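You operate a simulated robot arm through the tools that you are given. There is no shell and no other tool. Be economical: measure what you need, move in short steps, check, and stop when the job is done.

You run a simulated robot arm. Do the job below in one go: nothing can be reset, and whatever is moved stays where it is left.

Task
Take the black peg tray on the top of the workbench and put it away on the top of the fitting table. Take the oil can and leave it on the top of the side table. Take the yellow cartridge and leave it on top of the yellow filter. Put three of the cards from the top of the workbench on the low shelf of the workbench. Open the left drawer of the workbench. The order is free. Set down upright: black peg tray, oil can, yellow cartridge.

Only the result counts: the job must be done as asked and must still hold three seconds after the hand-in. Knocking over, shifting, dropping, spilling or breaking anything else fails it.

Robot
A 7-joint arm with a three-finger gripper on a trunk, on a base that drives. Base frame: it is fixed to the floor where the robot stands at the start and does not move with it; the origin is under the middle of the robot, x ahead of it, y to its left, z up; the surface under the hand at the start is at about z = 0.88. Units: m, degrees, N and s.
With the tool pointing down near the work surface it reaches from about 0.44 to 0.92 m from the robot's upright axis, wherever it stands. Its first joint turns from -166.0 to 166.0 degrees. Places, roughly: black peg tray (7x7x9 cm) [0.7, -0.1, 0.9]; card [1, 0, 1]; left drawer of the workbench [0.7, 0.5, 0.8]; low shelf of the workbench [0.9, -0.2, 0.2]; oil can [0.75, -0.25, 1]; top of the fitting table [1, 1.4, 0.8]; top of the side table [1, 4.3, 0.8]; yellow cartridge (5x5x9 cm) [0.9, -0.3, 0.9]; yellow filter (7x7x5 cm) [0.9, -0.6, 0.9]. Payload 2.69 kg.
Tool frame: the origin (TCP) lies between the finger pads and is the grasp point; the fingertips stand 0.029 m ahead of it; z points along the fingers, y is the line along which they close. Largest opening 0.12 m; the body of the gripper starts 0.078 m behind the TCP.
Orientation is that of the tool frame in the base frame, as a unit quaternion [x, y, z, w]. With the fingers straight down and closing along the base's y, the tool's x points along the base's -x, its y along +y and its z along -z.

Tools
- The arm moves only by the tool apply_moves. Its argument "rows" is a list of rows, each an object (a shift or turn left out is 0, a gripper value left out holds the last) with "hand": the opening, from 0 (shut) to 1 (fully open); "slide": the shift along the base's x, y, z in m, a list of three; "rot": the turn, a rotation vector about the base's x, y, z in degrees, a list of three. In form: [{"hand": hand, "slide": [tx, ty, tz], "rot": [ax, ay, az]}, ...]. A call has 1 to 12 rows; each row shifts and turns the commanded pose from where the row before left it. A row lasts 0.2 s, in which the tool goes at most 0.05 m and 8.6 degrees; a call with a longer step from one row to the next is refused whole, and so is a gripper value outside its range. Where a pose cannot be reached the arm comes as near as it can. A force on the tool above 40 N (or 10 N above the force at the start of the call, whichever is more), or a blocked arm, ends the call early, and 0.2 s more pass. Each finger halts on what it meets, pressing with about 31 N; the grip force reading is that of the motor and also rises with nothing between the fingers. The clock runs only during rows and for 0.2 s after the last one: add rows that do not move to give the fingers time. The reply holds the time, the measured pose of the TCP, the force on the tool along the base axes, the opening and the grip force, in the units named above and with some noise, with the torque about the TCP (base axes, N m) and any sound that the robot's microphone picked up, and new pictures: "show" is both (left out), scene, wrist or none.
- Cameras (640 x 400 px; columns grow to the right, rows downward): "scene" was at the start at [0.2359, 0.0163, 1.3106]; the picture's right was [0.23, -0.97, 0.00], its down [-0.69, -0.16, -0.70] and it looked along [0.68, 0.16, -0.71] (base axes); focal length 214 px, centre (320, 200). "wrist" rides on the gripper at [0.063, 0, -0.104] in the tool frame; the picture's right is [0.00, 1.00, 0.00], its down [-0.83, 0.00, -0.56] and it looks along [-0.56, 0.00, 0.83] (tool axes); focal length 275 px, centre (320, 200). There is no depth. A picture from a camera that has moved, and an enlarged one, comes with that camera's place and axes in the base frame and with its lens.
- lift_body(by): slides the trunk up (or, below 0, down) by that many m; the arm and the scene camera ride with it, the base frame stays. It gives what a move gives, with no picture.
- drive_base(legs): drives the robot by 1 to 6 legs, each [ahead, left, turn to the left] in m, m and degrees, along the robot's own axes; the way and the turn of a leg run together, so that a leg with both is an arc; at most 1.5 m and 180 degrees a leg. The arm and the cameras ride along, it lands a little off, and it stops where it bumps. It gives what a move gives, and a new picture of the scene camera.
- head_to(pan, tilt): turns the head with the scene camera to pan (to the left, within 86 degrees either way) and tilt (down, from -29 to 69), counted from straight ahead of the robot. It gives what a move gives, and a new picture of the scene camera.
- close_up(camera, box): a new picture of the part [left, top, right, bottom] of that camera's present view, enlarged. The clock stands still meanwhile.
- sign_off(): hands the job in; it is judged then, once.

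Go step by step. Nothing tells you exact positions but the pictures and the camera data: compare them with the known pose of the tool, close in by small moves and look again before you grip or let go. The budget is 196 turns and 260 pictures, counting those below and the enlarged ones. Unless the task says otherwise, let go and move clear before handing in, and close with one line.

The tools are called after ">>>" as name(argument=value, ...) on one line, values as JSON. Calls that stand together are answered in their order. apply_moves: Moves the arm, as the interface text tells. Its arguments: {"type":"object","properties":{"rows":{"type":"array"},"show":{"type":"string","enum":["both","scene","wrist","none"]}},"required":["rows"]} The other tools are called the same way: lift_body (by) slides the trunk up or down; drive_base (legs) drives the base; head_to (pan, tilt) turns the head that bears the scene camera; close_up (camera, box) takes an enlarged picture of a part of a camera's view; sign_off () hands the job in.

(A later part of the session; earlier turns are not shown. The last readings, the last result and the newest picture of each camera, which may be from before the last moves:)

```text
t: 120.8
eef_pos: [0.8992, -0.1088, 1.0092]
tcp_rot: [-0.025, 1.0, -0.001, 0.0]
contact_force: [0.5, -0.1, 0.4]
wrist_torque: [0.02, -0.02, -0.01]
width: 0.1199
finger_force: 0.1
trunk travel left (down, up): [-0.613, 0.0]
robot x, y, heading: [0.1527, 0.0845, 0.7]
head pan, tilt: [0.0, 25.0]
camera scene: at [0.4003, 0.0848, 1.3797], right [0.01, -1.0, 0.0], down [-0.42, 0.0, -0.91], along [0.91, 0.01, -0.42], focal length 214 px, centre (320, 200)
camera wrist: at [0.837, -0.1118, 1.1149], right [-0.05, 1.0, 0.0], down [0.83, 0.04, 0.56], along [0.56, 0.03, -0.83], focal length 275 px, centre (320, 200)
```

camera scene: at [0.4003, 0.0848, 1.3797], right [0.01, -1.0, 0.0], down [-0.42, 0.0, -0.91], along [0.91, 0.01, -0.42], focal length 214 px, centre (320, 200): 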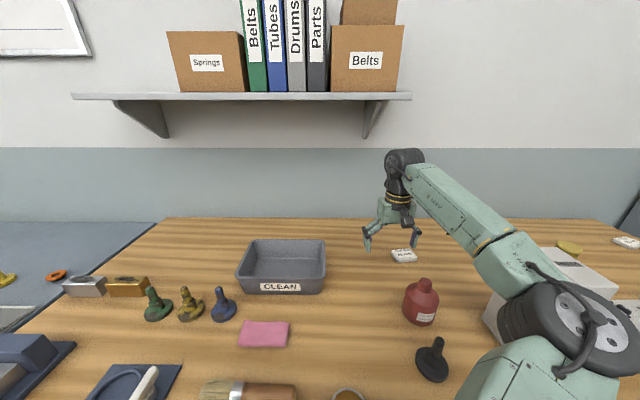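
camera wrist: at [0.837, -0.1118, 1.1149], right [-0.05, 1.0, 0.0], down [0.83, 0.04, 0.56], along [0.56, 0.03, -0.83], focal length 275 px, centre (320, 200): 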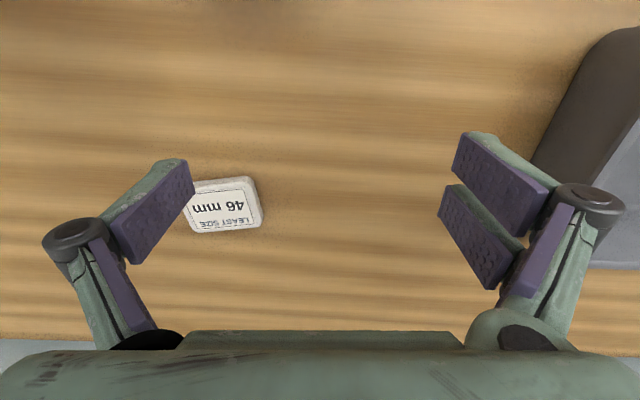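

The elbow comes close to the press here. I'll rise, shift the base left and reach with a forward-tilted tool so that the elbow stays away from the press.

>>> apply_moves(rows=[{"slide": [-0.02, 0.03, 0.03]}, {"slide": [-0.02, 0.03, 0.03]}, {"slide": [-0.02, 0.02, 0.02]}], show="none")

>>> drive_base(legs=[[0, 0.12, 0]])

>>> apply_moves(rows=[{"slide": [0.01, -0.04, 0], "rot": [0, -8, 2]}, {"slide": [0.01, -0.04, 0], "rot": [0, -8, 2]}, {"slide": [0.01, -0.04, 0], "rot": [0, -8, 1]}, {"slide": [0.01, -0.04, 0], "rot": [0, -6, 0]}], show="both")

```text
t: 121.6
eef_pos: [0.8404, -0.0275, 1.0881]
tcp_rot: [-0.024, 1.0, 0.0, 0.001]
contact_force: [-0.3, 0.0, -0.6]
wrist_torque: [0.03, -0.02, -0.03]
width: 0.1202
finger_force: 0.0
trunk travel left (down, up): [-0.613, 0.0]
robot x, y, heading: [0.1537, 0.0859, 0.4]
head pan, tilt: [0.0, 25.0]
```

```text
t: 123.2
eef_pos: [0.841, 0.0971, 1.0873]
tcp_rot: [-0.025, 1.0, -0.001, 0.001]
contact_force: [-0.3, -0.3, 0.2]
wrist_torque: [-0.04, 0.0, -0.02]
width: 0.1201
finger_force: 0.0
trunk travel left (down, up): [-0.613, 0.0]
robot x, y, heading: [0.1501, 0.2093, 0.7]
head pan, tilt: [0.0, 25.0]
camera scene: at [0.3986, 0.2097, 1.3798], right [0.01, -1.0, 0.0], down [-0.42, -0.01, -0.91], along [0.91, 0.01, -0.42], focal length 214 px, centre (320, 200)
```

scene: 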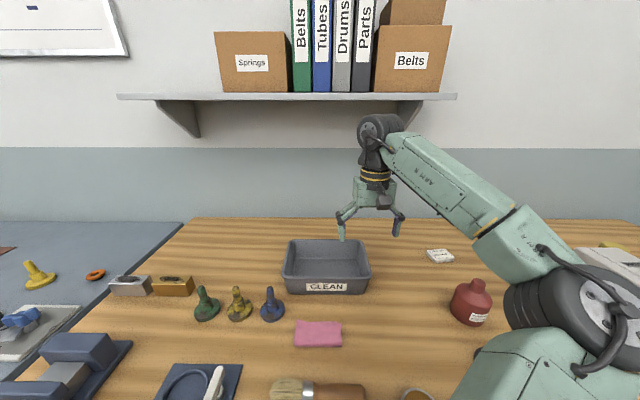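

```text
t: 124.2
eef_pos: [0.8798, -0.0642, 1.0878]
tcp_rot: [-0.068, 0.963, -0.01, 0.26]
contact_force: [0.3, -0.1, 0.6]
wrist_torque: [-0.01, -0.05, -0.01]
width: 0.1197
finger_force: 0.0
trunk travel left (down, up): [-0.613, 0.0]
robot x, y, heading: [0.1484, 0.2089, 0.7]
head pan, tilt: [0.0, 25.0]
camera scene: at [0.3985, 0.209, 1.3798], right [0.01, -1.0, 0.0], down [-0.42, 0.0, -0.91], along [0.91, 0.01, -0.42], focal length 214 px, centre (320, 200)
camera wrist: at [0.7739, -0.0756, 1.1481], right [-0.13, 0.99, -0.06], down [0.43, 0.11, 0.9], along [0.89, 0.09, -0.44], focal length 275 px, centre (320, 200)
```

scene: 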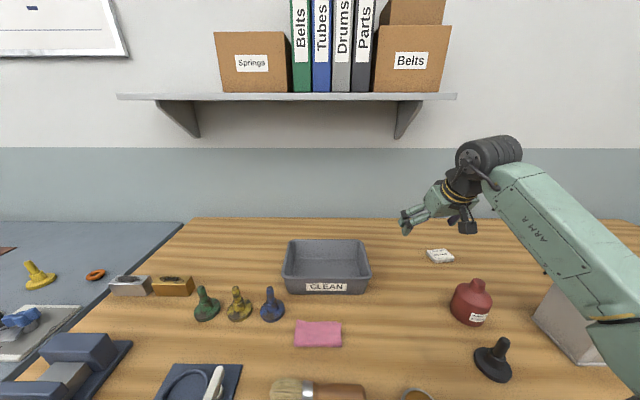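
wrist: 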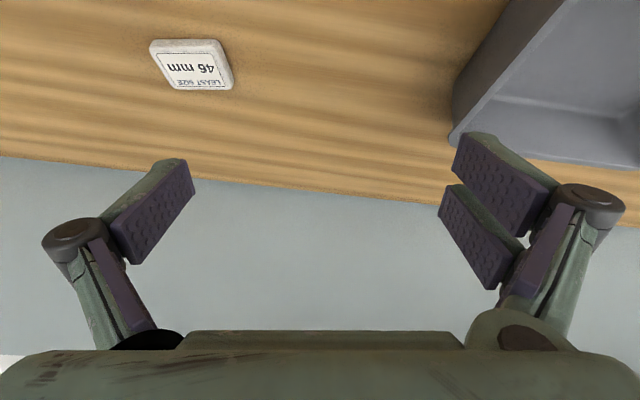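

>>> drive_base(legs=[[0, 0.08, 0]])

>>> apply_moves(rows=[{"slide": [0.01, -0.04, -0.01]}, {"slide": [0.01, -0.04, -0.02]}, {"slide": [0.01, -0.04, -0.02]}, {"slide": [0.01, -0.04, -0.02]}, {"slide": [0.01, -0.03, -0.01]}], show="both")

```text
t: 125.5
eef_pos: [0.8792, 0.0145, 1.0892]
tcp_rot: [-0.066, 0.963, -0.012, 0.259]
contact_force: [-0.1, 0.8, 1.0]
wrist_torque: [-0.01, 0.0, -0.01]
width: 0.12
finger_force: 0.0
trunk travel left (down, up): [-0.613, 0.0]
robot x, y, heading: [0.149, 0.2891, 0.7]
head pan, tilt: [0.0, 25.0]
camera scene: at [0.3978, 0.2883, 1.3798], right [0.01, -1.0, 0.0], down [-0.42, 0.0, -0.91], along [0.91, 0.01, -0.42], focal length 214 px, centre (320, 200)
```

scene: 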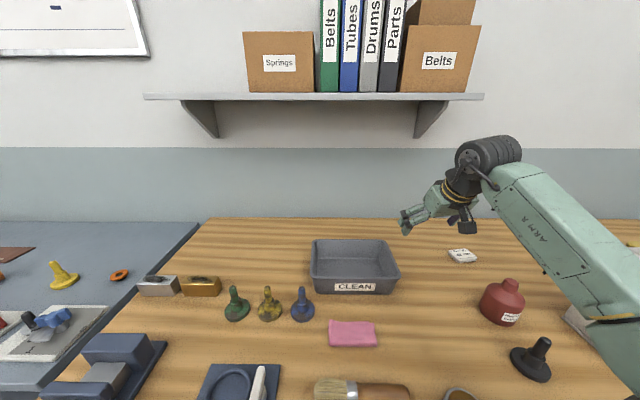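

```text
t: 126.7
eef_pos: [0.8799, 0.005, 1.0847]
tcp_rot: [-0.063, 0.964, -0.012, 0.26]
contact_force: [0.4, -0.1, 0.3]
wrist_torque: [0.01, 0.0, 0.0]
width: 0.1202
finger_force: 0.1
out of reach, approached as far as the arm can: row 1, 2, 3, 4, 5
trunk travel left (down, up): [-0.613, 0.0]
robot x, y, heading: [0.1476, 0.2888, 0.7]
head pan, tilt: [0.0, 25.0]
camera scene: at [0.3978, 0.2878, 1.3798], right [0.01, -1.0, 0.0], down [-0.42, 0.0, -0.91], along [0.91, 0.01, -0.42], focal length 214 px, centre (320, 200)
camera wrist: at [0.7746, -0.0056, 1.1448], right [-0.12, 0.99, -0.06], down [0.43, 0.1, 0.89], along [0.89, 0.08, -0.44], focal length 275 px, centre (320, 200)
```

scene: 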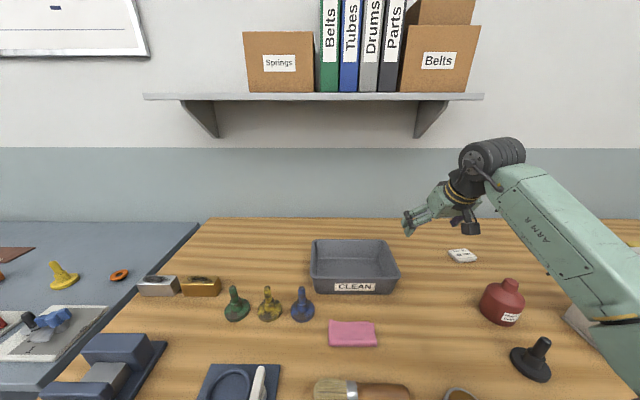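
wrist: 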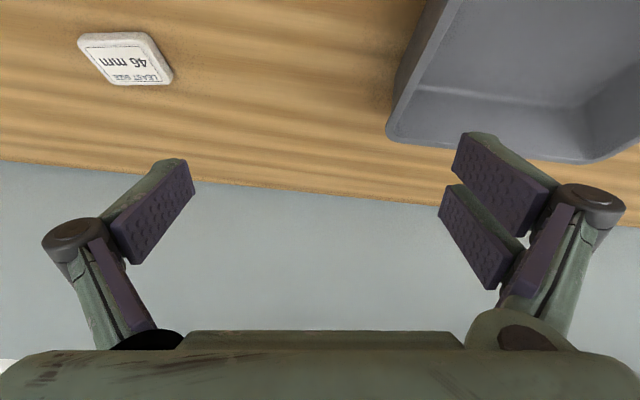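

The tilt hits a joint limit. I return the tool to vertical and use a position slightly right and closer.

>>> apply_moves(rows=[{"slide": [-0.01, 0, 0], "rot": [0, 8, 0]}, {"slide": [-0.01, 0, 0], "rot": [0, 8, 0]}, {"slide": [-0.01, 0, 0], "rot": [0, 8, 0]}, {"slide": [-0.01, 0, 0], "rot": [0, 6.2, 0]}], show="none")

>>> drive_base(legs=[[0.025, -0.15, -0.7]])

```text
t: 127.7
eef_pos: [0.8379, 0.0036, 1.0645]
tcp_rot: [-0.061, 0.993, -0.003, 0.098]
contact_force: [0.1, -0.4, -0.3]
wrist_torque: [-0.01, 0.01, 0.0]
width: 0.12
finger_force: 0.1
out of reach, approached as far as the arm can: row 1, 2, 3
trunk travel left (down, up): [-0.613, 0.0]
robot x, y, heading: [0.1486, 0.2854, 0.6]
head pan, tilt: [0.0, 25.0]
```

```text
t: 129.5
eef_pos: [0.8608, -0.1474, 1.0643]
tcp_rot: [-0.057, 0.994, -0.003, 0.097]
contact_force: [0.5, 1.0, -0.8]
wrist_torque: [0.0, 0.01, 0.02]
width: 0.1197
finger_force: 0.2
trunk travel left (down, up): [-0.613, 0.0]
robot x, y, heading: [0.1733, 0.1404, -0.2]
head pan, tilt: [0.0, 25.0]
camera scene: at [0.4239, 0.1404, 1.3798], right [0.0, -1.0, 0.0], down [-0.42, 0.0, -0.91], along [0.91, 0.0, -0.42], focal length 214 px, centre (320, 200)
```

scene: 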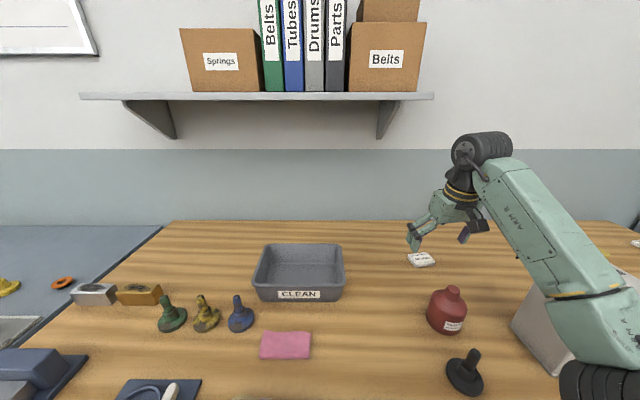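

>>> apply_moves(rows=[{"slide": [0.02, 0, 0.01], "rot": [0, 5.6, 0]}, {"slide": [0.02, 0, 0.0], "rot": [0, 5.6, 0]}, {"slide": [0.02, -0.01, -0.02]}], show="both")

```text
t: 130.3
eef_pos: [0.891, -0.1187, 1.0585]
tcp_rot: [-0.054, 0.999, 0.002, 0.002]
contact_force: [-0.2, -0.8, 0.2]
wrist_torque: [0.0, 0.02, -0.01]
width: 0.1199
finger_force: 0.1
out of reach, approached as far as the arm can: row 1, 2, 3
trunk travel left (down, up): [-0.613, 0.0]
robot x, y, heading: [0.1754, 0.1452, -0.0]
head pan, tilt: [0.0, 25.0]
camera scene: at [0.4234, 0.1406, 1.3799], right [0.0, -1.0, 0.0], down [-0.42, 0.0, -0.91], along [0.91, 0.0, -0.42], focal length 214 px, centre (320, 200)
camera wrist: at [0.8278, -0.1273, 1.163], right [-0.11, 0.99, 0.0], down [0.83, 0.09, 0.56], along [0.55, 0.07, -0.83], focal length 275 px, centre (320, 200)
```

scene: 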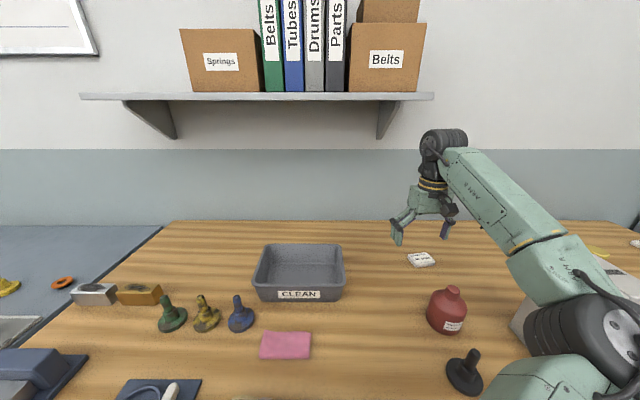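
wrist: 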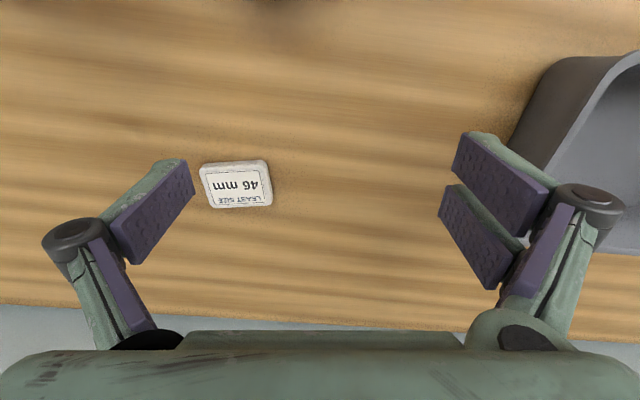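

A wrist limit depends on tool yaw relative to the arm. I'll turn the tool about −85° so that the fingers close across the card's short side, and check that the arm stays free.

>>> apply_moves(rows=[{"rot": [0, 0, -8.5]}, {"rot": [0, 0, -8.5]}, {"rot": [0, 0, -8.5]}, {"rot": [0, 0, -8.5]}, {"rot": [0, 0, -8.5]}, {"rot": [0, 0, -8.5]}, {"rot": [0, 0, -8.5]}, {"rot": [0, 0, -8.5]}, {"rot": [0, 0, -8.5]}, {"rot": [0, 0, -8.5]}], show="both")

```text
t: 132.5
eef_pos: [0.8919, -0.1178, 1.0572]
tcp_rot: [0.634, 0.774, 0.002, 0.002]
contact_force: [1.0, 0.4, 0.3]
wrist_torque: [0.04, 0.0, -0.01]
width: 0.1198
finger_force: 0.1
trunk travel left (down, up): [-0.613, 0.0]
robot x, y, heading: [0.1744, 0.1404, 0.1]
head pan, tilt: [0.0, 25.0]
camera scene: at [0.4238, 0.1407, 1.3798], right [0.0, -1.0, 0.0], down [-0.42, 0.0, -0.91], along [0.91, 0.0, -0.42], focal length 214 px, centre (320, 200)
camera wrist: at [0.8787, -0.0568, 1.1634], right [0.98, 0.2, 0.0], down [0.17, -0.81, 0.56], along [0.12, -0.54, -0.83], focal length 275 px, centre (320, 200)
```

scene: 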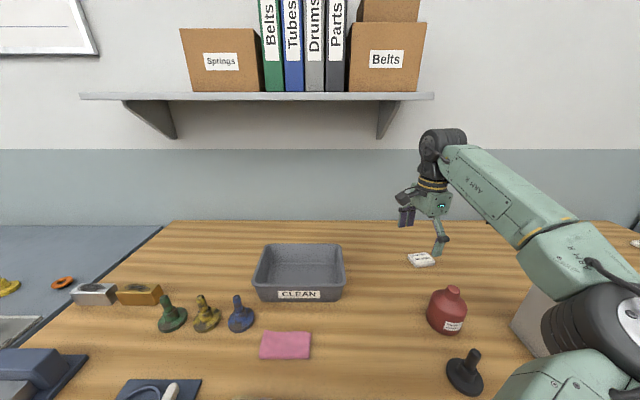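
wrist: 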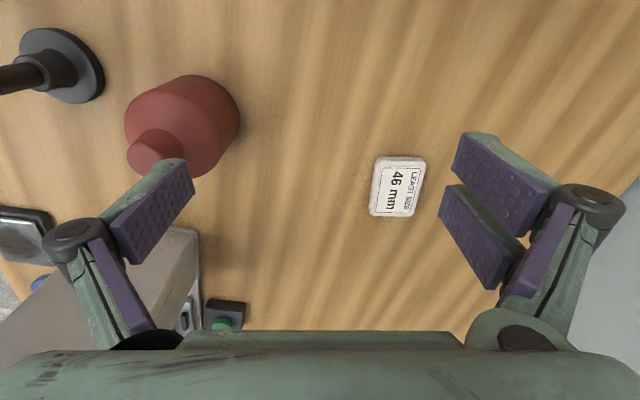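

>>> apply_moves(rows=[{"slide": [0.026, -0.02, -0.015]}, {"slide": [0.026, -0.02, -0.015]}, {"slide": [0.026, -0.02, -0.015]}, {"slide": [0.026, -0.017, -0.015]}], show="both")

```text
t: 133.5
eef_pos: [0.9949, -0.1945, 0.9984]
tcp_rot: [0.632, 0.775, 0.001, 0.001]
contact_force: [-0.6, -0.5, 0.2]
wrist_torque: [-0.01, 0.02, 0.02]
width: 0.12
finger_force: 0.1
trunk travel left (down, up): [-0.613, 0.0]
robot x, y, heading: [0.1743, 0.1424, 0.3]
head pan, tilt: [0.0, 25.0]
camera scene: at [0.4245, 0.141, 1.3796], right [0.0, -1.0, 0.0], down [-0.42, 0.0, -0.91], along [0.91, 0.0, -0.42], focal length 214 px, centre (320, 200)
camera wrist: at [0.9815, -0.134, 1.1032], right [0.98, 0.21, 0.0], down [0.17, -0.81, 0.56], along [0.12, -0.54, -0.83], focal length 275 px, centre (320, 200)
```

scene: 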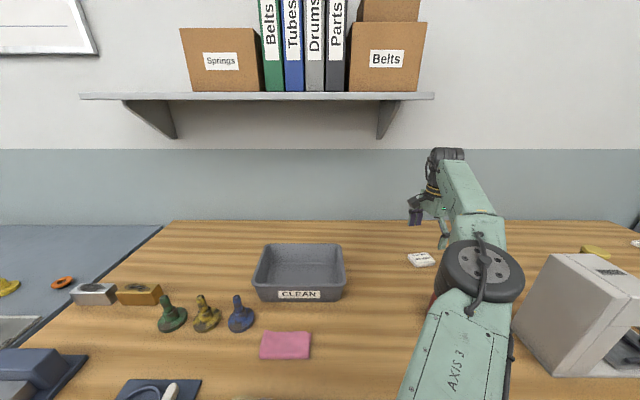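
wrist: 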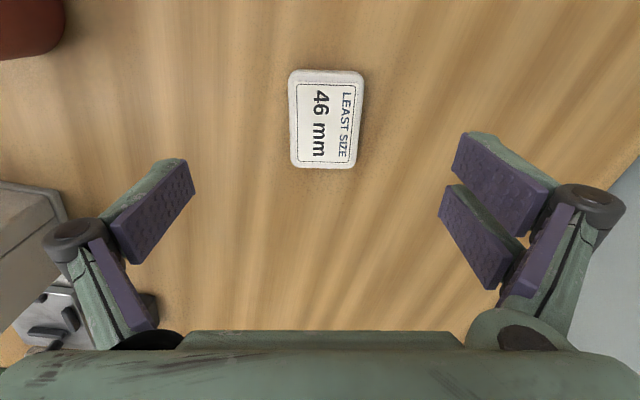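

>>> apply_moves(rows=[{"slide": [0.004, 0, -0.02], "rot": [0, 0, -2]}, {"slide": [0, 0, -0.02]}, {"slide": [0, 0, -0.02]}], show="both")

```text
t: 134.3
eef_pos: [1.0011, -0.1961, 0.9373]
tcp_rot: [0.645, 0.764, 0.001, 0.0]
contact_force: [-0.1, -0.1, 0.7]
wrist_torque: [0.04, 0.02, 0.0]
width: 0.12
finger_force: 0.1
trunk travel left (down, up): [-0.613, 0.0]
robot x, y, heading: [0.1798, 0.1442, -0.1]
head pan, tilt: [0.0, 25.0]
camera scene: at [0.424, 0.1406, 1.3797], right [0.0, -1.0, 0.0], down [-0.42, 0.0, -0.91], along [0.91, 0.0, -0.42], focal length 214 px, centre (320, 200)
camera wrist: at [0.989, -0.134, 1.044], right [0.99, 0.17, 0.0], down [0.14, -0.82, 0.56], along [0.1, -0.55, -0.83], focal length 275 px, centre (320, 200)
```

scene: 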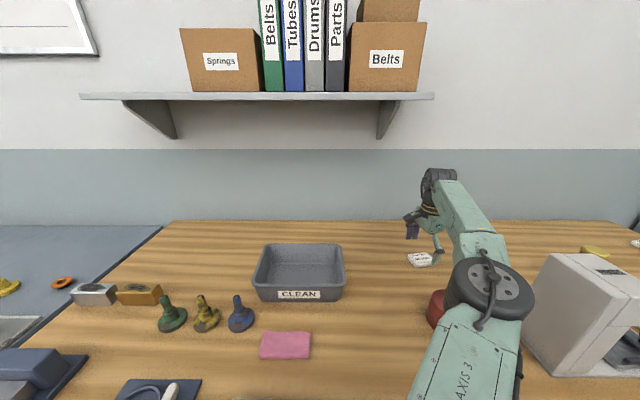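
wrist: 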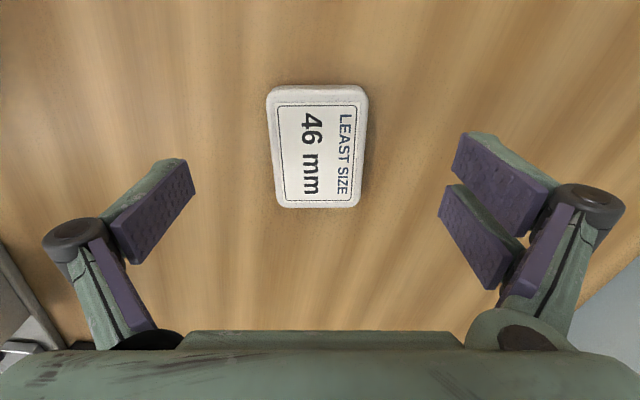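

>>> apply_moves(rows=[{"slide": [-0.001, 0, -0.015]}, {"slide": [0, 0, -0.01]}, {"hand": 0.3}, {"hand": 0.3}, {"hand": 0.3}, {"hand": 0.3}, {"hand": 0.3}, {"slide": [0, 0, 0.03]}, {"slide": [0, 0, 0.04]}], show="wrist")

```text
t: 136.3
eef_pos: [0.9975, -0.1919, 0.9853]
tcp_rot: [0.646, 0.763, 0.002, 0.002]
contact_force: [-0.4, 0.1, 0.7]
wrist_torque: [-0.03, -0.01, 0.01]
width: 0.0542
finger_force: 30.6
trunk travel left (down, up): [-0.613, 0.0]
robot x, y, heading: [0.1704, 0.143, -0.1]
head pan, tilt: [0.0, 25.0]
camera wrist: at [0.9872, -0.1309, 1.091], right [0.99, 0.17, 0.0], down [0.14, -0.82, 0.56], along [0.1, -0.55, -0.83], focal length 275 px, centre (320, 200)
```

wrist: 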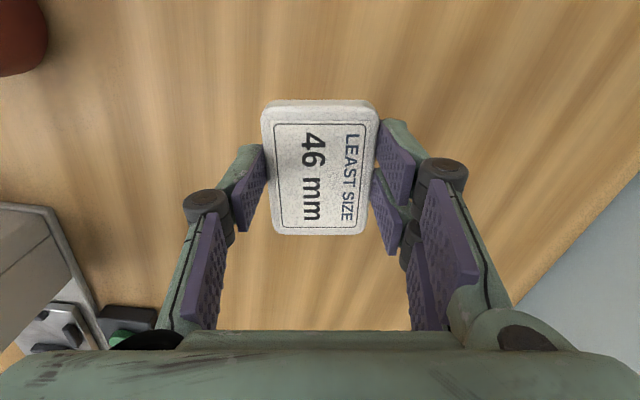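

>>> apply_moves(rows=[{"slide": [-0.015, 0.03, 0.02], "hand": 0.2}, {"slide": [-0.015, 0.035, 0.02]}, {"slide": [-0.015, 0.035, 0.02]}, {"slide": [-0.015, 0.03, 0.02]}, {"slide": [-0.01, 0.0, 0.02]}], show="scene")

```text
t: 137.5
eef_pos: [0.9281, -0.0644, 1.0844]
tcp_rot: [0.646, 0.763, 0.003, 0.002]
contact_force: [0.5, 0.0, -0.7]
wrist_torque: [-0.02, 0.0, -0.03]
width: 0.0539
finger_force: 31.1
trunk travel left (down, up): [-0.613, 0.0]
robot x, y, heading: [0.1723, 0.1414, 0.1]
head pan, tilt: [0.0, 25.0]
camera scene: at [0.4236, 0.1407, 1.3798], right [0.0, -1.0, 0.0], down [-0.42, 0.0, -0.91], along [0.91, 0.0, -0.42], focal length 214 px, centre (320, 200)
```

scene: 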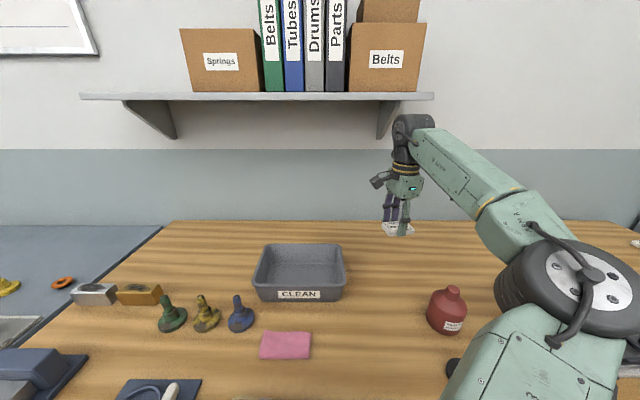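

>>> drive_base(legs=[[-0.62, 0, 0], [0, 0.29, 0]])

>>> lift_body(by=-0.4)

>>> lift_body(by=-0.1)

>>> apply_moves(rows=[{"slide": [0, 0.0, -0.045]}, {"slide": [0, 0.0, -0.045]}, {"slide": [0, 0.0, -0.045]}, {"slide": [0, 0.0, -0.045]}, {"slide": [0, 0, -0.04]}, {"slide": [0, 0, -0.02]}], show="none")

```text
t: 143.4
eef_pos: [0.3003, 0.2243, 1.0833]
tcp_rot: [0.645, 0.764, 0.002, 0.002]
contact_force: [-0.4, 1.0, -1.2]
wrist_torque: [-0.01, 0.03, 0.03]
width: 0.0542
finger_force: 30.6
trunk travel left (down, up): [-0.613, 0.0]
robot x, y, heading: [-0.452, 0.4314, 0.2]
head pan, tilt: [0.0, 25.0]
camera scene: at [-0.2052, 0.4288, 1.3798], right [0.0, -1.0, 0.0], down [-0.42, 0.0, -0.91], along [0.91, 0.0, -0.42], focal length 214 px, centre (320, 200)
```

scene: 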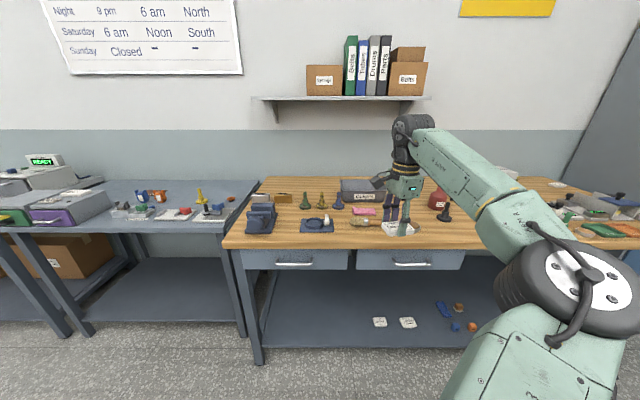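

```text
t: 147.3
eef_pos: [0.2993, 0.2242, 0.683]
tcp_rot: [0.645, 0.764, 0.002, 0.002]
contact_force: [-0.7, 0.0, -0.6]
wrist_torque: [0.01, 0.03, 0.01]
width: 0.0541
finger_force: 31.3
trunk travel left (down, up): [-0.213, 0.4]
robot x, y, heading: [-0.4538, 0.427, 0.2]
head pan, tilt: [0.0, 25.0]
```

```text
t: 148.6
eef_pos: [0.3008, 0.224, 0.5835]
tcp_rot: [0.646, 0.764, 0.001, 0.002]
contact_force: [-0.3, -0.3, -0.7]
wrist_torque: [0.0, 0.01, 0.01]
width: 0.0541
finger_force: 31.6
trunk travel left (down, up): [-0.113, 0.5]
robot x, y, heading: [-0.4562, 0.4255, 0.2]
head pan, tilt: [0.0, 25.0]
```

```text
t: 150.0
eef_pos: [0.3009, 0.2242, 0.3422]
tcp_rot: [0.645, 0.764, 0.002, 0.002]
contact_force: [-0.1, 0.6, 0.3]
wrist_torque: [0.01, 0.0, 0.02]
width: 0.0541
finger_force: 31.2
trunk travel left (down, up): [-0.113, 0.5]
robot x, y, heading: [-0.4533, 0.4302, 0.2]
head pan, tilt: [0.0, 25.0]
```

>>> drive_base(legs=[[0.34, 0, 0]])

>>> apply_moves(rows=[{"slide": [0, 0, -0.04]}, {"slide": [0, 0, -0.04]}, {"slide": [0, 0, -0.03]}, {"slide": [0, 0, -0.013]}, {}], show="both")

```text
t: 152.2
eef_pos: [0.6337, 0.2188, 0.3415]
tcp_rot: [0.648, 0.762, 0.003, 0.002]
contact_force: [0.3, -0.1, -0.6]
wrist_torque: [-0.06, -0.01, -0.02]
width: 0.0543
finger_force: 31.0
trunk travel left (down, up): [-0.113, 0.5]
robot x, y, heading: [-0.1188, 0.43, -0.2]
head pan, tilt: [0.0, 25.0]
camera scene: at [0.1291, 0.4266, 0.8798], right [0.0, -1.0, 0.0], down [-0.42, 0.0, -0.91], along [0.91, 0.0, -0.42], focal length 214 px, centre (320, 200)
```

scene: 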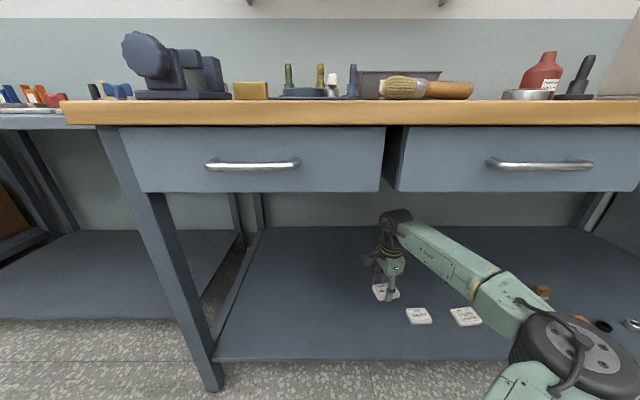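

```text
t: 153.4
eef_pos: [0.6321, 0.22, 0.219]
tcp_rot: [0.648, 0.761, 0.003, 0.002]
contact_force: [-0.8, 0.0, -0.8]
wrist_torque: [0.03, 0.02, 0.01]
width: 0.054
finger_force: 30.6
trunk travel left (down, up): [-0.113, 0.5]
robot x, y, heading: [-0.1191, 0.4321, -0.5]
head pan, tilt: [0.0, 25.0]
camera scene: at [0.1292, 0.4266, 0.8798], right [0.0, -1.0, 0.0], down [-0.42, 0.0, -0.91], along [0.91, 0.0, -0.42], focal length 214 px, centre (320, 200)
camera wrist: at [0.6213, 0.2804, 0.3242], right [0.99, 0.16, 0.0], down [0.13, -0.82, 0.56], along [0.1, -0.55, -0.83], focal length 275 px, centre (320, 200)
```

scene: 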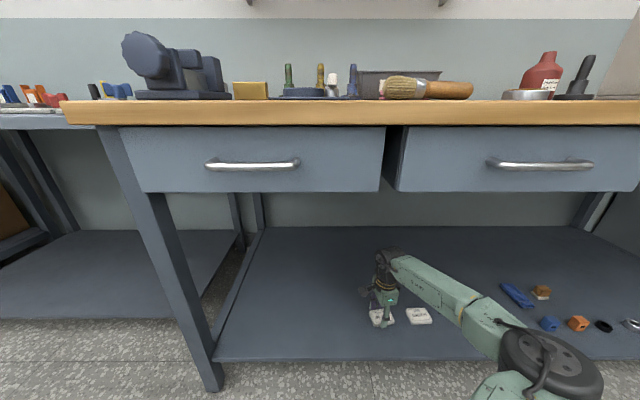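
wrist: 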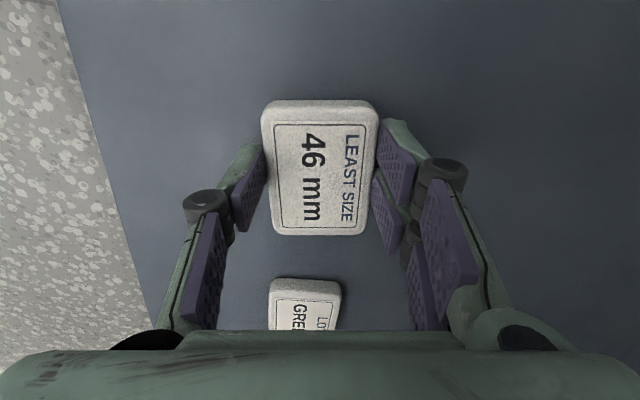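

>>> apply_moves(rows=[{"slide": [0, 0, -0.003]}, {"slide": [0, 0, -0.002]}, {"slide": [0, 0, -0.002]}, {}], show="none")

```text
t: 154.4
eef_pos: [0.6327, 0.2197, 0.2135]
tcp_rot: [0.648, 0.762, 0.001, 0.002]
contact_force: [-2.2, 2.6, 10.1]
wrist_torque: [0.14, 0.34, -0.03]
width: 0.0539
finger_force: 30.7
trunk travel left (down, up): [-0.113, 0.5]
robot x, y, heading: [-0.1217, 0.4294, -0.2]
head pan, tilt: [0.0, 25.0]
```

>>> apply_moves(rows=[{"hand": 0.65}, {"hand": 0.65}, {"hand": 0.65}, {"slide": [0, 0, 0.03]}, {"slide": [0, 0, 0.04]}, {"slide": [0, 0, 0.04]}, {"slide": [0, 0, 0.03]}], show="wrist")

>>> drive_base(legs=[[-0.4, 0, 0]])

>>> close_up(camera="scene", box=[200, 90, 440, 240])

```text
t: 156.0
eef_pos: [0.6354, 0.218, 0.3528]
tcp_rot: [0.648, 0.761, 0.001, 0.001]
contact_force: [-0.2, 1.0, -0.3]
wrist_torque: [0.02, -0.01, 0.01]
width: 0.078
finger_force: 0.1
trunk travel left (down, up): [-0.113, 0.5]
robot x, y, heading: [-0.1197, 0.4302, -0.1]
head pan, tilt: [0.0, 25.0]
camera wrist: at [0.6242, 0.2796, 0.4588], right [0.99, 0.16, 0.0], down [0.13, -0.82, 0.56], along [0.09, -0.55, -0.83], focal length 275 px, centre (320, 200)
```

wrist: 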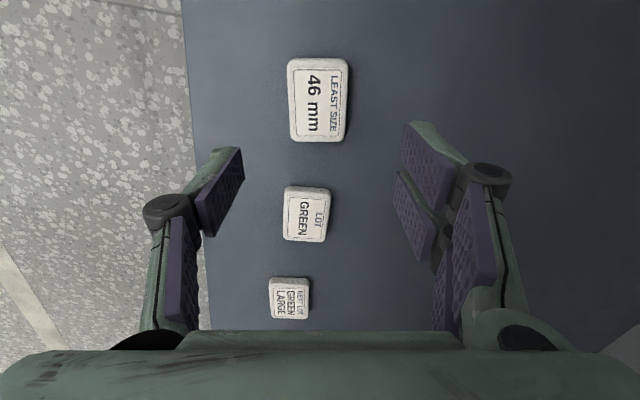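

```text
t: 158.4
eef_pos: [0.2442, 0.219, 0.3524]
tcp_rot: [0.648, 0.762, 0.001, 0.002]
contact_force: [-0.5, 1.4, 0.3]
wrist_torque: [0.01, 0.01, 0.02]
width: 0.078
finger_force: 0.0
trunk travel left (down, up): [-0.113, 0.5]
robot x, y, heading: [-0.5076, 0.4309, -0.1]
head pan, tilt: [0.0, 25.0]
camera scene: at [-0.261, 0.4282, 0.8798], right [-0.01, -1.0, 0.0], down [-0.42, 0.0, -0.91], along [0.91, -0.01, -0.42], focal length 214 px, centre (320, 200)
```

scene: 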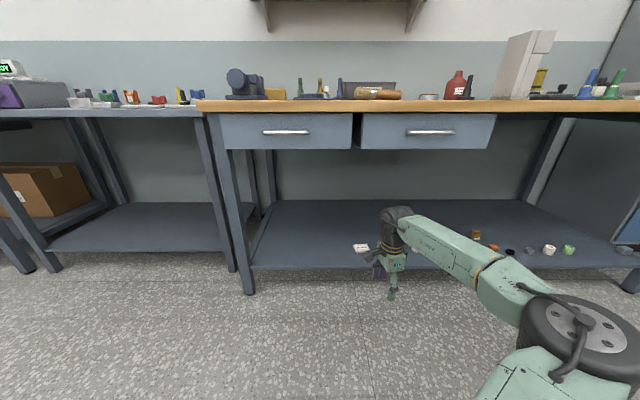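

```text
2.67 times, centred on (320, 165) of scene
camera zoom: at [-0.261, 0.4282, 0.8798], right [-0.01, -1.0, 0.0], down [-0.42, 0.0, -0.91], along [0.91, -0.01, -0.42], focal length 572 px, centre (320, 293)
```

zoom: 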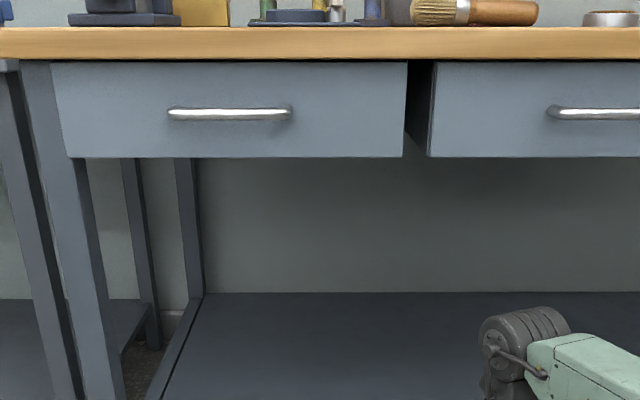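

All three cards lie on the shelf. Next I open the left drawer: handle ≈(0.46,0.533,0.786). I back off, raise the trunk and turn the tool horizontal with fingers closing vertically.

>>> drive_base(legs=[[-0.15, 0.2, 0]])

>>> lift_body(by=0.2)

>>> apply_moves(rows=[{"rot": [0, -8, -5], "slide": [0.0, 0.01, 0.02]}, {"rot": [0, -8, -4], "slide": [0.0, 0.01, 0.02]}, {"rot": [0, -8, 0], "slide": [0.01, 0.01, 0.02]}, {"rot": [0, -8, 0], "slide": [0.02, 0.01, 0.02]}, {"rot": [0, -8, 0], "slide": [0.02, 0.01, 0.02]}, {"rot": [0, -8, 0], "slide": [0.02, 0.01, 0.02]}], show="scene")

```text
t: 160.6
eef_pos: [0.0951, 0.4125, 0.3526]
tcp_rot: [0.652, 0.758, 0.001, 0.002]
contact_force: [0.2, 0.9, -0.5]
wrist_torque: [-0.02, 0.02, 0.02]
width: 0.0778
finger_force: 0.0
trunk travel left (down, up): [-0.113, 0.5]
robot x, y, heading: [-0.6591, 0.6318, -0.8]
head pan, tilt: [0.0, 25.0]
camera scene: at [-0.4091, 0.6247, 0.8798], right [-0.01, -1.0, 0.0], down [-0.42, 0.01, -0.91], along [0.91, -0.01, -0.42], focal length 214 px, centre (320, 200)
```

scene: 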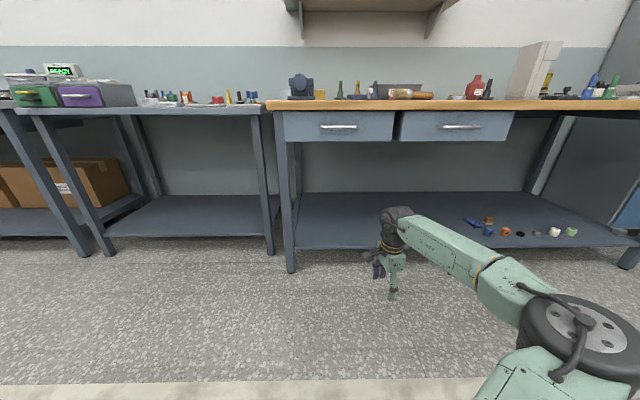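

```text
t: 162.8
eef_pos: [0.0943, 0.4113, 0.5531]
tcp_rot: [0.652, 0.758, 0.002, 0.002]
contact_force: [-0.6, -0.6, -0.1]
wrist_torque: [0.02, 0.05, 0.02]
width: 0.0777
finger_force: 0.0
trunk travel left (down, up): [-0.313, 0.3]
robot x, y, heading: [-0.6609, 0.6333, -0.5]
head pan, tilt: [0.0, 25.0]
```

```text
refused: row 1 steps farther than a row can; nothing moved
```

>>> apply_moves(rows=[{"rot": [0, -7, -4], "slide": [0.0, 0.01, 0.02]}, {"rot": [0, -7, -4], "slide": [0.0, 0.01, 0.02]}, {"rot": [0, -8, 0], "slide": [0.01, 0.01, 0.02]}, {"rot": [0, -8, 0], "slide": [0.02, 0.01, 0.02]}, {"rot": [0, -8, 0], "slide": [0.02, 0.01, 0.02]}, {"rot": [0, -8, 0], "slide": [0.02, 0.01, 0.02]}], show="scene")

```text
t: 164.2
eef_pos: [0.1638, 0.4733, 0.6738]
tcp_rot: [0.648, 0.652, 0.27, 0.285]
contact_force: [0.6, 0.6, 0.3]
wrist_torque: [-0.02, 0.02, -0.04]
width: 0.0778
finger_force: 0.0
trunk travel left (down, up): [-0.313, 0.3]
robot x, y, heading: [-0.6603, 0.6312, -1.0]
head pan, tilt: [0.0, 25.0]
camera scene: at [-0.4091, 0.6247, 1.0798], right [-0.01, -1.0, 0.0], down [-0.42, 0.01, -0.91], along [0.91, -0.01, -0.42], focal length 214 px, centre (320, 200)
```

scene: 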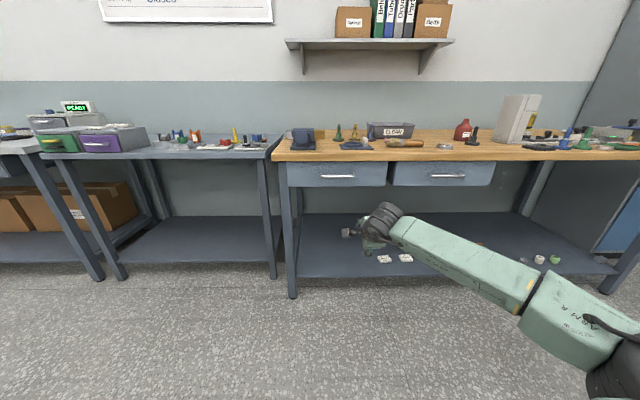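

>>> apply_moves(rows=[{"rot": [0, -8, 0], "slide": [0.02, 0.01, 0.02]}, {"rot": [0, -8, 0], "slide": [0.02, 0.01, 0.02]}, {"rot": [0, -8, 0], "slide": [0.01, 0.01, 0.02]}, {"rot": [0, -8, 0], "slide": [0.01, 0.01, 0.02]}, {"rot": [0, -8, 0], "slide": [0.01, 0.01, 0.02]}, {"rot": [0, -4, 0], "slide": [0.01, 0.01, 0.012]}], show="both")

```text
t: 165.6
eef_pos: [0.2399, 0.525, 0.7816]
tcp_rot: [0.508, 0.506, 0.485, 0.501]
contact_force: [-0.5, 0.0, 0.0]
wrist_torque: [0.01, 0.01, 0.01]
width: 0.0782
finger_force: 0.0
out of reach, approached as far as the arm can: row 6
trunk travel left (down, up): [-0.313, 0.3]
robot x, y, heading: [-0.6576, 0.6296, -0.6]
head pan, tilt: [0.0, 25.0]
camera scene: at [-0.4094, 0.6247, 1.08], right [-0.01, -1.0, 0.0], down [-0.42, 0.01, -0.91], along [0.91, -0.01, -0.42], focal length 214 px, centre (320, 200)
camera wrist: at [0.1367, 0.5903, 0.7834], right [0.03, 0.02, 1.0], down [-0.57, -0.82, 0.03], along [0.82, -0.57, -0.01], focal length 275 px, centre (320, 200)
```

scene: 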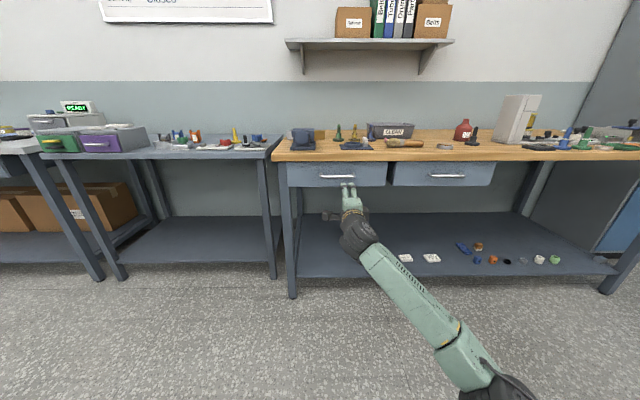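
wrist: 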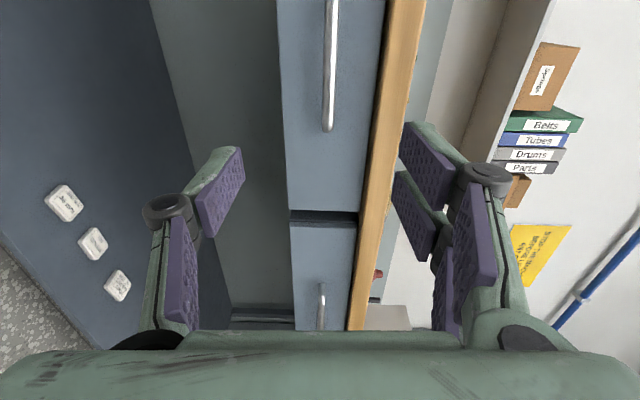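

The tool is horizontal facing the handle (bar z≈0.788, y 0.46–0.61). I narrow the fingers and drive closer.

>>> apply_moves(rows=[{"hand": 0.42, "slide": [-0.02, 0.0, 0.0]}, {"slide": [-0.01, 0.003, 0.006]}], show="none")

>>> drive_base(legs=[[0.17, 0, 0.6]])

>>> apply_moves(rows=[{}], show="wrist")

```text
t: 166.2
eef_pos: [0.2075, 0.5288, 0.7845]
tcp_rot: [0.5, 0.498, 0.494, 0.507]
contact_force: [0.3, -0.1, -0.9]
wrist_torque: [0.01, -0.04, -0.03]
width: 0.0505
finger_force: 0.1
trunk travel left (down, up): [-0.313, 0.3]
robot x, y, heading: [-0.658, 0.6279, -0.8]
head pan, tilt: [0.0, 25.0]
```

```text
t: 167.6
eef_pos: [0.3749, 0.534, 0.7854]
tcp_rot: [0.497, 0.5, 0.496, 0.506]
contact_force: [0.4, -0.3, 0.3]
wrist_torque: [-0.01, -0.04, 0.0]
width: 0.0503
finger_force: 0.1
trunk travel left (down, up): [-0.313, 0.3]
robot x, y, heading: [-0.4898, 0.6289, -0.3]
head pan, tilt: [0.0, 25.0]
camera scene: at [-0.2424, 0.6248, 1.0798], right [-0.01, -1.0, 0.0], down [-0.42, 0.0, -0.91], along [0.91, -0.01, -0.42], focal length 214 px, centre (320, 200)
```

scene: 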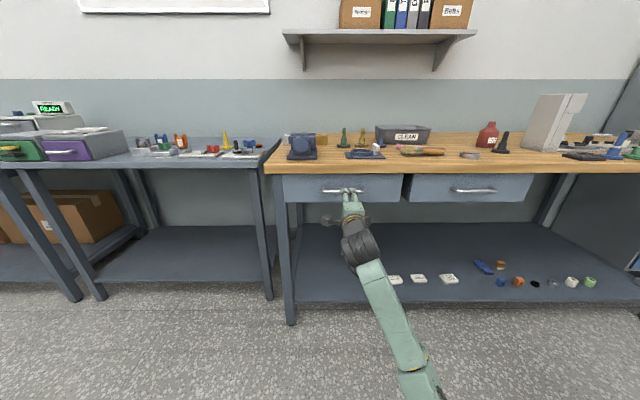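

```text
t: 168.0
eef_pos: [0.3755, 0.5328, 0.7854]
tcp_rot: [0.498, 0.5, 0.497, 0.505]
contact_force: [0.0, 0.4, 0.1]
wrist_torque: [0.0, 0.01, 0.01]
width: 0.0502
finger_force: 0.0
trunk travel left (down, up): [-0.313, 0.3]
robot x, y, heading: [-0.4933, 0.6287, -0.2]
head pan, tilt: [0.0, 25.0]
camera wrist: at [0.272, 0.5965, 0.7859], right [0.0, 0.02, 1.0], down [-0.56, -0.83, 0.01], along [0.83, -0.56, 0.01], focal length 275 px, centre (320, 200)
```

wrist: 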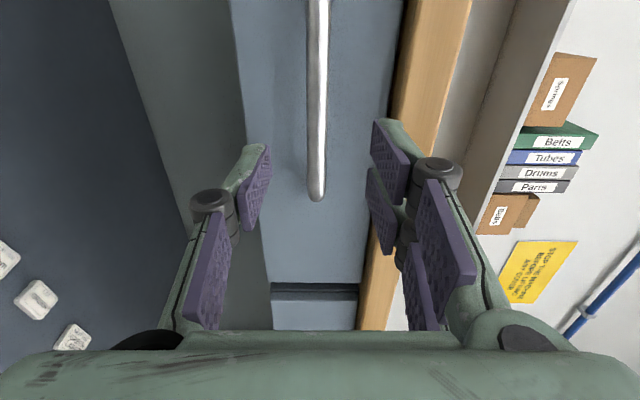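

>>> apply_moves(rows=[{"slide": [0.035, 0.0, 0.0]}, {"slide": [0.035, 0.0, 0.0]}, {"slide": [0.01, 0.0, 0.0]}, {}], show="wrist")

>>> close_up(camera="scene", box=[290, 155, 418, 235])

```text
t: 169.0
eef_pos: [0.4209, 0.5239, 0.7701]
tcp_rot: [0.498, 0.502, 0.496, 0.504]
contact_force: [-0.6, 0.7, -0.1]
wrist_torque: [-0.02, -0.01, 0.03]
width: 0.0504
finger_force: 0.0
out of reach, approached as far as the arm can: row 1, 2, 3
trunk travel left (down, up): [-0.313, 0.3]
robot x, y, heading: [-0.4929, 0.6266, -0.5]
head pan, tilt: [0.0, 25.0]
camera wrist: at [0.3167, 0.5866, 0.77], right [0.0, 0.02, 1.0], down [-0.56, -0.83, 0.01], along [0.83, -0.56, 0.01], focal length 275 px, centre (320, 200)
```

wrist: 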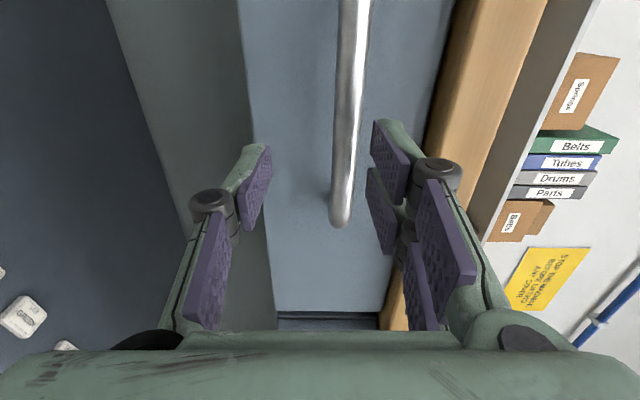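

```text
5.00 times, centred on (354, 195) of scene
camera zoom: at [-0.2422, 0.6248, 1.0798], right [-0.01, -1.0, 0.0], down [-0.42, 0.0, -0.91], along [0.91, -0.01, -0.42], focal length 1072 px, centre (150, 225)
```

zoom: 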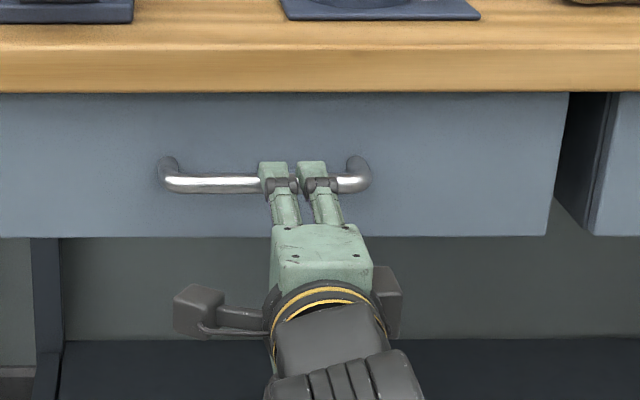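

The arm is at its limit; I pull the hand back to its previous pose and use the base for the final approach.

>>> apply_moves(rows=[{"slide": [-0.03, 0.005, 0.01]}, {"slide": [-0.02, 0.005, 0.006]}, {}], show="none")

>>> drive_base(legs=[[0.07, 0, 0.4]])

>>> apply_moves(rows=[{}], show="wrist")

```text
t: 169.8
eef_pos: [0.3688, 0.533, 0.7856]
tcp_rot: [0.497, 0.5, 0.497, 0.506]
contact_force: [0.3, -0.5, 0.2]
wrist_torque: [0.01, 0.02, -0.01]
width: 0.0502
finger_force: 0.1
trunk travel left (down, up): [-0.313, 0.3]
robot x, y, heading: [-0.4939, 0.6248, -0.5]
head pan, tilt: [0.0, 25.0]
```

```text
t: 170.8
eef_pos: [0.4399, 0.5372, 0.7865]
tcp_rot: [0.496, 0.502, 0.497, 0.504]
contact_force: [0.5, -0.7, 0.1]
wrist_torque: [-0.02, 0.0, -0.01]
width: 0.0503
finger_force: 0.1
trunk travel left (down, up): [-0.313, 0.3]
robot x, y, heading: [-0.4197, 0.6275, -0.5]
head pan, tilt: [0.0, 25.0]
camera scene: at [-0.1732, 0.6257, 1.0798], right [0.0, -1.0, 0.0], down [-0.42, 0.0, -0.91], along [0.91, 0.0, -0.42], focal length 214 px, centre (320, 200)
```

scene: 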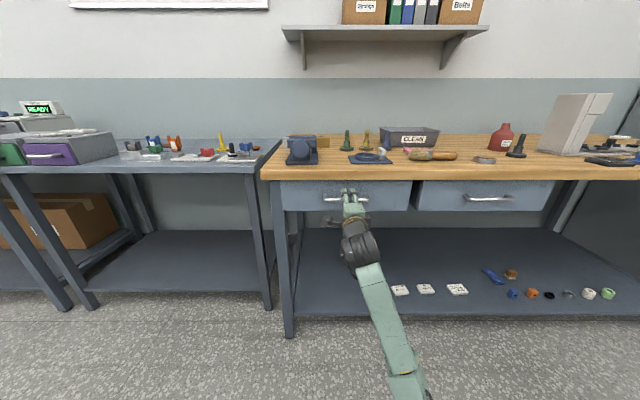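

```text
t: 171.2
eef_pos: [0.4399, 0.5373, 0.7856]
tcp_rot: [0.497, 0.502, 0.497, 0.504]
contact_force: [0.6, -0.1, 0.0]
wrist_torque: [0.03, -0.03, 0.0]
width: 0.0501
finger_force: 0.0
trunk travel left (down, up): [-0.313, 0.3]
robot x, y, heading: [-0.415, 0.6317, -0.1]
head pan, tilt: [0.0, 25.0]
camera wrist: at [0.3351, 0.5998, 0.7856], right [0.0, 0.02, 1.0], down [-0.56, -0.83, 0.01], along [0.83, -0.56, 0.01], focal length 275 px, centre (320, 200)
```

wrist: 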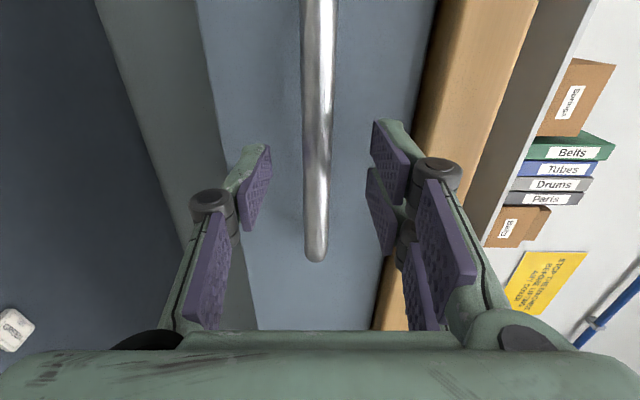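

>>> drive_base(legs=[[0.02, 0, 0]])

>>> apply_moves(rows=[{"hand": 0.0}, {"hand": 0.0}, {"hand": 0.0}, {"hand": 0.0}], show="wrist")

```text
t: 172.0
eef_pos: [0.4594, 0.5367, 0.7859]
tcp_rot: [0.496, 0.502, 0.497, 0.504]
contact_force: [-0.8, 0.1, 0.8]
wrist_torque: [0.01, -0.01, 0.0]
width: 0.0505
finger_force: 0.1
trunk travel left (down, up): [-0.313, 0.3]
robot x, y, heading: [-0.4023, 0.6288, 0.2]
head pan, tilt: [0.0, 25.0]
camera scene: at [-0.153, 0.6257, 1.0798], right [0.0, -1.0, 0.0], down [-0.42, 0.0, -0.91], along [0.91, 0.0, -0.42], focal length 214 px, centre (320, 200)
```

scene: 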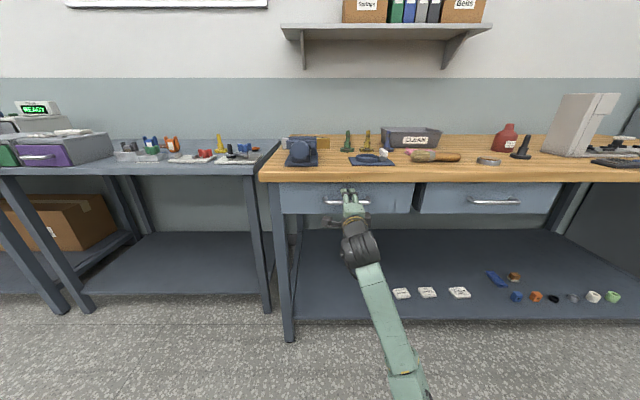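

```text
t: 173.0
eef_pos: [0.46, 0.5372, 0.7829]
tcp_rot: [0.498, 0.502, 0.497, 0.503]
contact_force: [-4.3, 0.3, -7.7]
wrist_torque: [0.67, 0.04, -0.14]
width: 0.014
finger_force: 32.5
trunk travel left (down, up): [-0.313, 0.3]
robot x, y, heading: [-0.3986, 0.6293, -0.1]
head pan, tilt: [0.0, 25.0]
camera wrist: at [0.3556, 0.5999, 0.7846], right [0.0, 0.02, 1.0], down [-0.56, -0.83, 0.01], along [0.83, -0.56, 0.01], focal length 275 px, centre (320, 200)
```

wrist: 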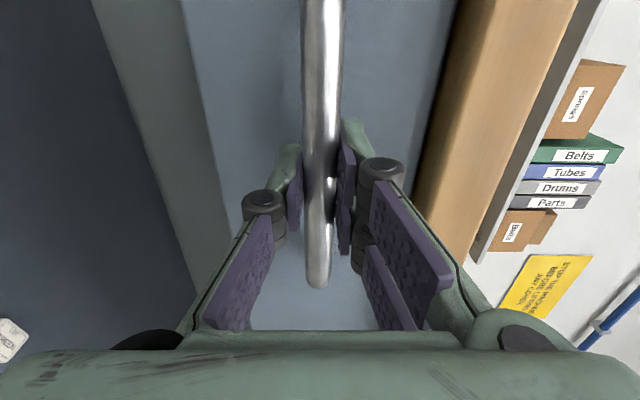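

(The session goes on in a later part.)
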